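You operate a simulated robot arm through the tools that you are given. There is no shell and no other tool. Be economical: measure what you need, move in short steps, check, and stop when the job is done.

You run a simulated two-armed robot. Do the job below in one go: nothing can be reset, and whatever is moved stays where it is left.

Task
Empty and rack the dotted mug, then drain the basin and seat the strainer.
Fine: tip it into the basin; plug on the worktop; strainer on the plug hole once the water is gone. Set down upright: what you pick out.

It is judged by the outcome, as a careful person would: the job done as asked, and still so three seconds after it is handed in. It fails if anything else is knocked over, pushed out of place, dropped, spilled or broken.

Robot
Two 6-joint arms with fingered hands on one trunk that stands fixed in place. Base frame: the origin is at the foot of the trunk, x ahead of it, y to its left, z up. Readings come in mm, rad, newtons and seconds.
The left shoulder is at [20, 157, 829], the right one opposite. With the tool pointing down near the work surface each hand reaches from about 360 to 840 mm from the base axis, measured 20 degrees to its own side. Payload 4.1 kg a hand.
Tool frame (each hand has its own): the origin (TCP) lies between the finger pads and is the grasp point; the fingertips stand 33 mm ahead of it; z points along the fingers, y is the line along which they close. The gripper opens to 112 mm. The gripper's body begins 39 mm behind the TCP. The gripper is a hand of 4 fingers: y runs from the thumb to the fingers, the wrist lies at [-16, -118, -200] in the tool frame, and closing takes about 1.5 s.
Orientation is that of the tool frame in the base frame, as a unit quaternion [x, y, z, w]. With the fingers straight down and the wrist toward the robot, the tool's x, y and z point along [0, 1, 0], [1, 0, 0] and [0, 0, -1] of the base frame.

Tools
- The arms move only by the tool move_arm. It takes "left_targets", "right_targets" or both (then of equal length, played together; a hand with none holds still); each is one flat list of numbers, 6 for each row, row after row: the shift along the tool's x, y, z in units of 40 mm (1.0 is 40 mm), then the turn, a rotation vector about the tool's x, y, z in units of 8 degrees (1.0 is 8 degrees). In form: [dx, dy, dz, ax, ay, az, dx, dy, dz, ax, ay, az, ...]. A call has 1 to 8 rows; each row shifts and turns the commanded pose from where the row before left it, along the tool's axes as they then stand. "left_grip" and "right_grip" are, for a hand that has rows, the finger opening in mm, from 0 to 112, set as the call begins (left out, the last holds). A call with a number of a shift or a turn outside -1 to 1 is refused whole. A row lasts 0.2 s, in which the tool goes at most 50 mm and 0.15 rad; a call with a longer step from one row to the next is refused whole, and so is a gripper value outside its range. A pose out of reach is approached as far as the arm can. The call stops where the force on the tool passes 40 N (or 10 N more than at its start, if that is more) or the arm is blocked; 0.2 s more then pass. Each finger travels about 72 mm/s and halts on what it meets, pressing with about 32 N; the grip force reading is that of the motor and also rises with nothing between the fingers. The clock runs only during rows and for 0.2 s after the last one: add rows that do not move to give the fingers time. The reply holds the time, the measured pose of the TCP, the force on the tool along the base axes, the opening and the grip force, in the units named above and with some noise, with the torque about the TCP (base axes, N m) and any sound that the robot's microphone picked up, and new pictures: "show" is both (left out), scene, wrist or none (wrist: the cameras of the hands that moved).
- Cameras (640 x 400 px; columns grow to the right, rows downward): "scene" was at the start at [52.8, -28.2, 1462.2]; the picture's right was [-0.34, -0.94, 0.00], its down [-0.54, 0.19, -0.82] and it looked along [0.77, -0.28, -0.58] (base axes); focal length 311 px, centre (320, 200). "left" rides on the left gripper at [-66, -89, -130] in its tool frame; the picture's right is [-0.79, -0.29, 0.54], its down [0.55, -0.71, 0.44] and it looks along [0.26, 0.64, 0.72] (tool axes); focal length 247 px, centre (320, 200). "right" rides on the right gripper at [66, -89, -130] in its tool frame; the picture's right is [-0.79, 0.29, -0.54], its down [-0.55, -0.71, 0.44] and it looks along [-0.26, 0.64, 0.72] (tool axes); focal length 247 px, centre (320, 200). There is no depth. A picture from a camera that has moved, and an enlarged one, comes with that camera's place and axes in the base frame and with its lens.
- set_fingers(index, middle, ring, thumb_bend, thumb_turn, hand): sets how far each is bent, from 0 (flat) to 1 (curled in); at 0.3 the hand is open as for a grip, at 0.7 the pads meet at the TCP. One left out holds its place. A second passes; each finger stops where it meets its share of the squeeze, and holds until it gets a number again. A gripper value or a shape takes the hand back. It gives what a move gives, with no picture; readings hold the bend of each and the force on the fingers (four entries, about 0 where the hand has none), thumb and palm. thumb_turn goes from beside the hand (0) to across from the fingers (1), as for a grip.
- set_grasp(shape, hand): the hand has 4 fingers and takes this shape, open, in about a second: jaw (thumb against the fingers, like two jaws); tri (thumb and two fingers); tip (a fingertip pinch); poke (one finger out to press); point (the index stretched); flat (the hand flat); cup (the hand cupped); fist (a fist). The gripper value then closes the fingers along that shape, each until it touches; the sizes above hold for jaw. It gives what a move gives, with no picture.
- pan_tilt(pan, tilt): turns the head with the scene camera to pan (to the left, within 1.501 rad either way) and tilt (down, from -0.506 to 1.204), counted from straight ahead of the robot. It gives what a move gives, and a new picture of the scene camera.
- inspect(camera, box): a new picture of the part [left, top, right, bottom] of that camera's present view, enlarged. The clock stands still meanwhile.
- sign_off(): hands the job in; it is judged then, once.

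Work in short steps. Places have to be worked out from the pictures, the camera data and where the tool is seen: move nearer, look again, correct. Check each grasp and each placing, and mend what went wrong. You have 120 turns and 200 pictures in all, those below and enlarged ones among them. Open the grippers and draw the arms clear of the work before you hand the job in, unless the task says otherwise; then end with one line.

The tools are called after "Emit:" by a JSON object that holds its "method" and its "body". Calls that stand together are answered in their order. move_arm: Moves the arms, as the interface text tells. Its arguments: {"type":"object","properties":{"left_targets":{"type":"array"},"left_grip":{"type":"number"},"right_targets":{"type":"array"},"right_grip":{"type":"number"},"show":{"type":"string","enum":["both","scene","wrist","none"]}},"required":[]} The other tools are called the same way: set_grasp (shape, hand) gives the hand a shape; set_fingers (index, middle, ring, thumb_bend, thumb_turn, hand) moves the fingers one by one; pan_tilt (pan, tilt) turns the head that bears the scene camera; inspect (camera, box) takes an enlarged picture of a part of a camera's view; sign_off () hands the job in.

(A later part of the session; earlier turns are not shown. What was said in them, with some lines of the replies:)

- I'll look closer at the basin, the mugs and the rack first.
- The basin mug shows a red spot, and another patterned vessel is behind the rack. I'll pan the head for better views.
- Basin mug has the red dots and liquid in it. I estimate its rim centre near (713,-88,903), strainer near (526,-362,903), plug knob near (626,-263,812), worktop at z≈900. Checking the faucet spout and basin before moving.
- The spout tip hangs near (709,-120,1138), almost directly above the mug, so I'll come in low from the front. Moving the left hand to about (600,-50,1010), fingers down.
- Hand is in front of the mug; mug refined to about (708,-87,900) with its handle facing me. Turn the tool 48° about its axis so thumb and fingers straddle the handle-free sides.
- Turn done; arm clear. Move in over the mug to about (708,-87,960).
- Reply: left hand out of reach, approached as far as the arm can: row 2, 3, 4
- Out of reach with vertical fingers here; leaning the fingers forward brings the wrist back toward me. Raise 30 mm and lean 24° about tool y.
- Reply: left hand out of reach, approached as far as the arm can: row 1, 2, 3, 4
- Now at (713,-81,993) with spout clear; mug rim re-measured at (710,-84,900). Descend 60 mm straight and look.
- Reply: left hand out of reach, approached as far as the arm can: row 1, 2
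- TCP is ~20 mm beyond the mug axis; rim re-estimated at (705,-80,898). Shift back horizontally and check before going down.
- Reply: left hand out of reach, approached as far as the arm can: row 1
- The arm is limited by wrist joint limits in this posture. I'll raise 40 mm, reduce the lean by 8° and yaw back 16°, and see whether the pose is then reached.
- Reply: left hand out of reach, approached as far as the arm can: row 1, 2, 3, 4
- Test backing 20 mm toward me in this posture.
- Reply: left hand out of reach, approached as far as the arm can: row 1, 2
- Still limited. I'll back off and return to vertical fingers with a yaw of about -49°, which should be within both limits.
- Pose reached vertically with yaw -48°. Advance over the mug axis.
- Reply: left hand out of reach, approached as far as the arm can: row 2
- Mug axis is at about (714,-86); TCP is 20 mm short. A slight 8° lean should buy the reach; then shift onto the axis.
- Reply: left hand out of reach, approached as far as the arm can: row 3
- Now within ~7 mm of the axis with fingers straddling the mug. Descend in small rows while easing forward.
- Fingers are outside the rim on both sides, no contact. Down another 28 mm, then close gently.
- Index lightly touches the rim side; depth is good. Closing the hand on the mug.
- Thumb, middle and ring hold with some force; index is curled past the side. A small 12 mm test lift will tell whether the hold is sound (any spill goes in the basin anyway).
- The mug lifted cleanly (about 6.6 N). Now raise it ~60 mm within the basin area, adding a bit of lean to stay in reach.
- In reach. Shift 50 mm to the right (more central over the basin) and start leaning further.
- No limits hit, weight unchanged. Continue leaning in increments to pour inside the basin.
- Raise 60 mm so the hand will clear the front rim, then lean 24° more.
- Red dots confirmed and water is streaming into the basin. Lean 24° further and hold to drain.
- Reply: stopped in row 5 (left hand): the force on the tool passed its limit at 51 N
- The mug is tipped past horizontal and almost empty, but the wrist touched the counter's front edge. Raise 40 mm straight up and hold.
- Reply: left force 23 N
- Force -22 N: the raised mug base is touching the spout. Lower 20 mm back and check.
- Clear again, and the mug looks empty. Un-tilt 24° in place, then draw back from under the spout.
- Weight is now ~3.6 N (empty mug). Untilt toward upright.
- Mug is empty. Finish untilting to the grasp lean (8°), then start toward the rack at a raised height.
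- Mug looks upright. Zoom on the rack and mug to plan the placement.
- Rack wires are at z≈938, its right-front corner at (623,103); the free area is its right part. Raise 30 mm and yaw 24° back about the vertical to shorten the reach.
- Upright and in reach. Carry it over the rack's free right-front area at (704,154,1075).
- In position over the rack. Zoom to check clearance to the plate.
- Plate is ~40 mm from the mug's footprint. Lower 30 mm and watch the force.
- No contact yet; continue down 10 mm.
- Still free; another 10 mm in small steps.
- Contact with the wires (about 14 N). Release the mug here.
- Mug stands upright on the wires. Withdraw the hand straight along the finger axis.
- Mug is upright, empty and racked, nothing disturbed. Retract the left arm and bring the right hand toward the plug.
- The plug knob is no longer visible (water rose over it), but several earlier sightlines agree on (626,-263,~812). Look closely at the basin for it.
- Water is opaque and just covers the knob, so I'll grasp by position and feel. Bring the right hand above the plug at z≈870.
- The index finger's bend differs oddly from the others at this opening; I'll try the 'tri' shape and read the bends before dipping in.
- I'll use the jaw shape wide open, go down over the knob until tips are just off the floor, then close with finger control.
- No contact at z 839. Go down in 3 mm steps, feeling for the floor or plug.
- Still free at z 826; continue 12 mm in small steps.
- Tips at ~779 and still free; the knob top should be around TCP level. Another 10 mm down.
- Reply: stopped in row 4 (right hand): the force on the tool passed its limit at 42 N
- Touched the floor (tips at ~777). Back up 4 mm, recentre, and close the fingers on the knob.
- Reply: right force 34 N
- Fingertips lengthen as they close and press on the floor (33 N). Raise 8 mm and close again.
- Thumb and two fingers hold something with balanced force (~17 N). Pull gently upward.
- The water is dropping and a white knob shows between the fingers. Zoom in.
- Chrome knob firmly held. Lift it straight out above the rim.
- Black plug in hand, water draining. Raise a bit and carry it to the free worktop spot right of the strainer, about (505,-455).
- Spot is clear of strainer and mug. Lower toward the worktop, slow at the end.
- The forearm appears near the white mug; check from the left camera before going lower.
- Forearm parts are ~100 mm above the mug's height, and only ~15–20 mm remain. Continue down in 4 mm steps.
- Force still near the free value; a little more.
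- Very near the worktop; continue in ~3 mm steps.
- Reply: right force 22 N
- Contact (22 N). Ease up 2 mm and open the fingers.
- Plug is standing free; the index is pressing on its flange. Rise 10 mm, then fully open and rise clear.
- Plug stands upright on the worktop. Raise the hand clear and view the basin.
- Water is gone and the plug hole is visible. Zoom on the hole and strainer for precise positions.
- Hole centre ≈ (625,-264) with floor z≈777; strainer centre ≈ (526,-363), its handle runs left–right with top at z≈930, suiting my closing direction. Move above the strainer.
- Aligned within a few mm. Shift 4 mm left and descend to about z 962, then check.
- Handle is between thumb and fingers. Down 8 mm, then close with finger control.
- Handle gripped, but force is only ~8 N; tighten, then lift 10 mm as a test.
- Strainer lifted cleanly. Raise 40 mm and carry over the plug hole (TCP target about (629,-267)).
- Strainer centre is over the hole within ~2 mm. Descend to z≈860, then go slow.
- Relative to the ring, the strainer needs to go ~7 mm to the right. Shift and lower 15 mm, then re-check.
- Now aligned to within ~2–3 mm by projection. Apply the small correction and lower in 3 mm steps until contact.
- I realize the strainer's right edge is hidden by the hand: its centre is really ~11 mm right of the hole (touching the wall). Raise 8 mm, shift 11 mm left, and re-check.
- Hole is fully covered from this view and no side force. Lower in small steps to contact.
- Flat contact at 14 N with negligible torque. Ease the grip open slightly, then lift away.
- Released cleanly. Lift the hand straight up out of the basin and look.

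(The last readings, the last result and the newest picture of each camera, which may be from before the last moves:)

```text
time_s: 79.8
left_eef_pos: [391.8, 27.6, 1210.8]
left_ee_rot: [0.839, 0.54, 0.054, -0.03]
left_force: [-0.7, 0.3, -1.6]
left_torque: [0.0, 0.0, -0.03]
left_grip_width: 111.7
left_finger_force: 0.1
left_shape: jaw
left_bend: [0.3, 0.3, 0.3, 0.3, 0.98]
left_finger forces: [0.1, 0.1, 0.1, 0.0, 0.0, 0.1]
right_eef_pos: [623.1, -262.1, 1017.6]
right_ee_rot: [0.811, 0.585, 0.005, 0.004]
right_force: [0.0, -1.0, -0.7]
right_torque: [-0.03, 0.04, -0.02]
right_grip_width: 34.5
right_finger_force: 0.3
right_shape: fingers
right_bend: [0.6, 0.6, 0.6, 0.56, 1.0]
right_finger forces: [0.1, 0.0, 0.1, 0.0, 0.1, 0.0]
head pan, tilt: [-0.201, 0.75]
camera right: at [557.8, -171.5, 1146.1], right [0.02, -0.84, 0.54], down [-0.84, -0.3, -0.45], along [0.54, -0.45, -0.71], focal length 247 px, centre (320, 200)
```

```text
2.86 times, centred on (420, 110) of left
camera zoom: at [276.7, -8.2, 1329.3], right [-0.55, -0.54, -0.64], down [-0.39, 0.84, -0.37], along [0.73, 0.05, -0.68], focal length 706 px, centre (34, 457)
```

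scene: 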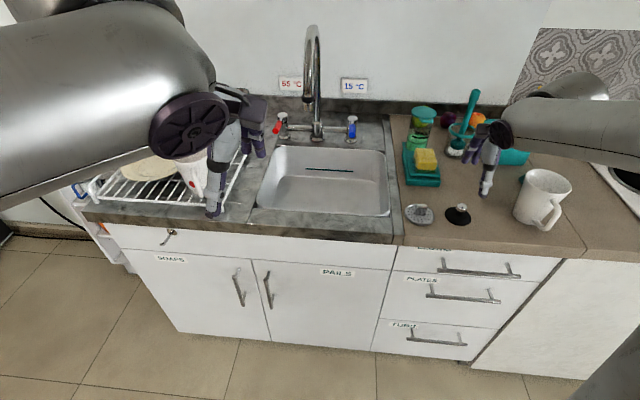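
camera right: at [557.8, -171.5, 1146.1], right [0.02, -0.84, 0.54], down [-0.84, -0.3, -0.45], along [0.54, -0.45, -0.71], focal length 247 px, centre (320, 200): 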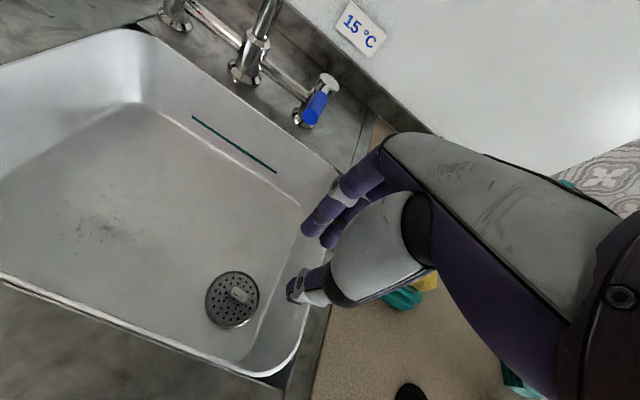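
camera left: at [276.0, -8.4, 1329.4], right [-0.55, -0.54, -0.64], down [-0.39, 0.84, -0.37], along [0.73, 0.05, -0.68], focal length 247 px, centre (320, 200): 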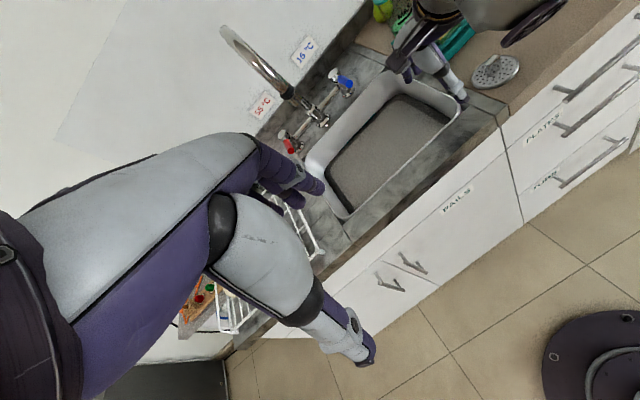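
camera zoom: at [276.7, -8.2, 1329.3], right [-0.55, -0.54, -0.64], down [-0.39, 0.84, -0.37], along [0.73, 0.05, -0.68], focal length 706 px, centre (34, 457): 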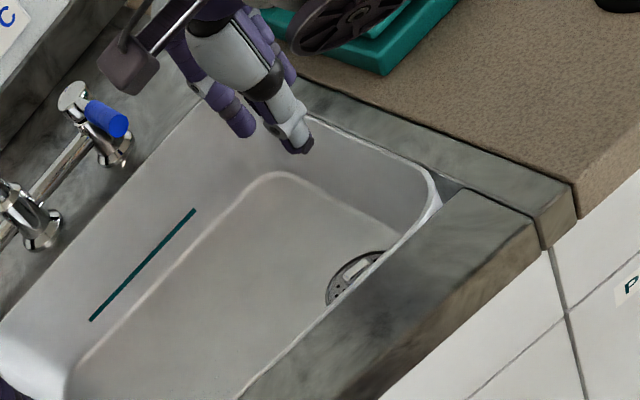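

Strainer centre computes to (625,-264), matching the hole. Zoom for a last check, and retract the right arm.

Emit:
{"method": "inspect", "body": {"camera": "right", "box": [180, 250, 290, 340]}}

Emit:
{"method": "move_arm", "body": {"right_targets": [-0.6, -0.48, -0.75, 0, 0, 0, -0.6, -0.48, -0.75, 0, 0, 0, -0.6, -0.48, -0.75, 0, 0, 0, -0.6, -0.48, -0.75, 0, 0, 0, -0.6, -0.48, -0.75, 0, 0, 0, -0.6, -0.48, -0.6, 0, 0, 0, -0.6, -0.48, -0.6, 0, 0, 0, -0.6, -0.48, -0.6, 0, 0, 0], "right_grip": 112, "show": "both"}}

```text
4.44 times, centred on (235, 295) of right
camera zoom: at [557.8, -171.5, 1146.1], right [0.02, -0.84, 0.54], down [-0.84, -0.3, -0.45], along [0.54, -0.45, -0.71], focal length 1098 px, centre (698, -222)
```

zoom: 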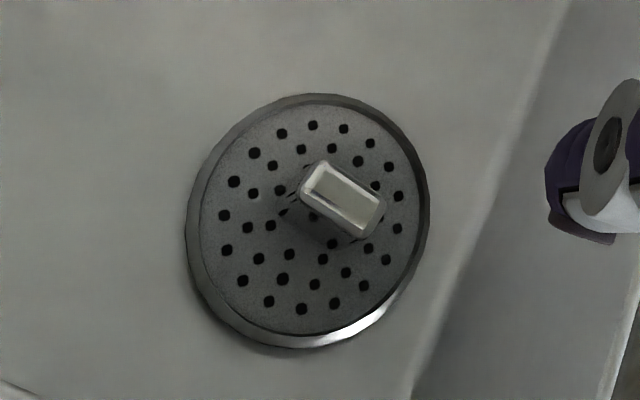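

```text
time_s: 81.5
left_eef_pos: [392.6, 27.8, 1211.4]
left_ee_rot: [0.839, 0.54, 0.054, -0.031]
left_force: [-0.1, -0.1, -0.4]
left_torque: [0.0, 0.0, 0.04]
left_grip_width: 111.7
left_finger_force: 0.1
left_shape: jaw
left_bend: [0.3, 0.3, 0.3, 0.3, 0.98]
left_finger forces: [0.1, 0.0, 0.0, 0.0, 0.1, 0.0]
right_eef_pos: [414.3, -396.7, 1234.9]
right_ee_rot: [0.811, 0.586, 0.004, 0.005]
right_force: [0.7, -0.6, 0.3]
right_torque: [-0.01, 0.01, -0.01]
right_grip_width: 111.7
right_finger_force: 0.0
right_shape: jaw
right_bend: [0.3, 0.3, 0.3, 0.3, 0.98]
right_finger forces: [0.0, 0.0, 0.0, 0.0, 0.1, 0.1]
head pan, tilt: [-0.201, 0.75]
camera right: at [347.5, -305.7, 1363.5], right [0.02, -0.84, 0.54], down [-0.84, -0.3, -0.45], along [0.54, -0.45, -0.71], focal length 247 px, centre (320, 200)
```

scene: 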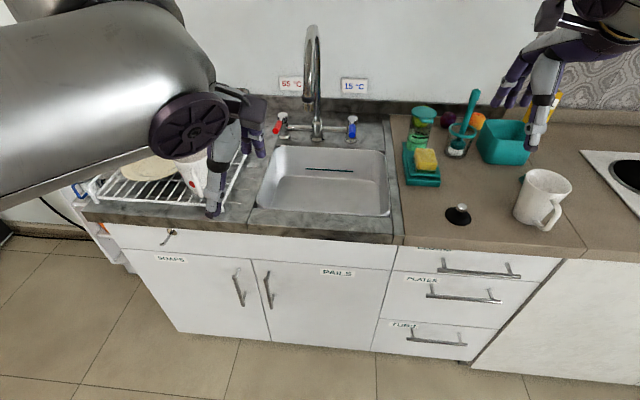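
right: 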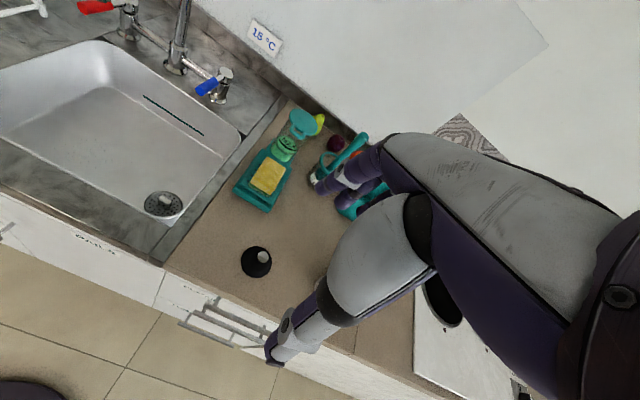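

Strainer seated, plug upright, everything else in place. One last look at the racked mug.

Emit:
{"method": "inspect", "body": {"camera": "scene", "box": [90, 90, 270, 220]}}

Emit:
{"method": "inspect", "body": {"camera": "left", "box": [160, 160, 360, 340]}}

```text
3.08 times, centred on (180, 155) of scene
camera zoom: at [51.5, -15.0, 1450.4], right [-0.2, -0.98, 0.0], down [-0.67, 0.14, -0.73], along [0.72, -0.15, -0.68], focal length 956 px, centre (751, 338)
```

zoom: 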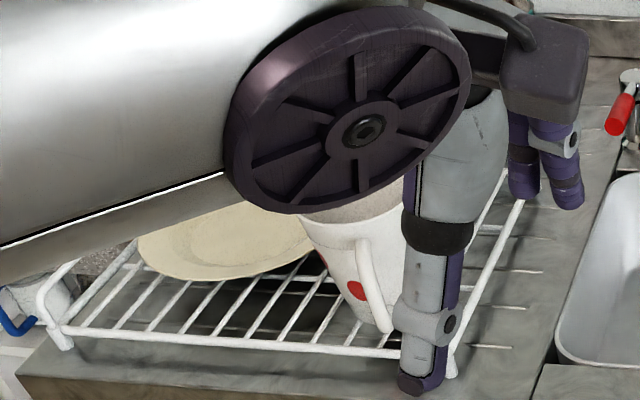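

```text
2.22 times, centred on (260, 250) of left
camera zoom: at [277.0, -8.1, 1329.3], right [-0.55, -0.54, -0.63], down [-0.39, 0.84, -0.37], along [0.73, 0.05, -0.68], focal length 549 px, centre (453, 89)
```

zoom: 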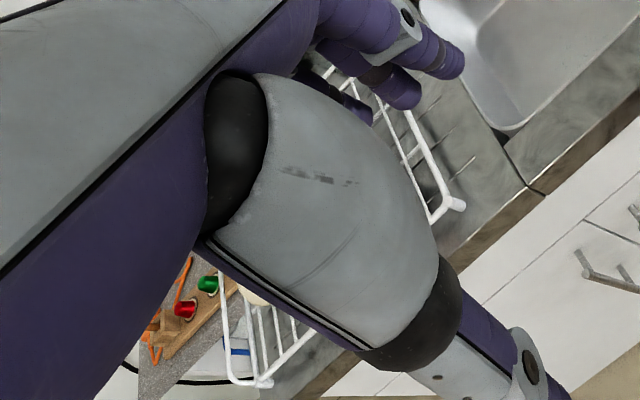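

The mug is still upright in the rack, both grippers are open, and both arms are clear, so I'm handing the job in.

Emit:
{"method": "sign_off", "body": {}}

```text
The job is handed in.
```

I emptied the dotted mug into the basin and stood it upright in the rack. The plug is upright on the worktop, the basin is drained, and the strainer is seated over the plug hole. While I was pouring, the mug lightly touched the tap spout and the left arm touched the front edge of the counter; I saw no damage from either.
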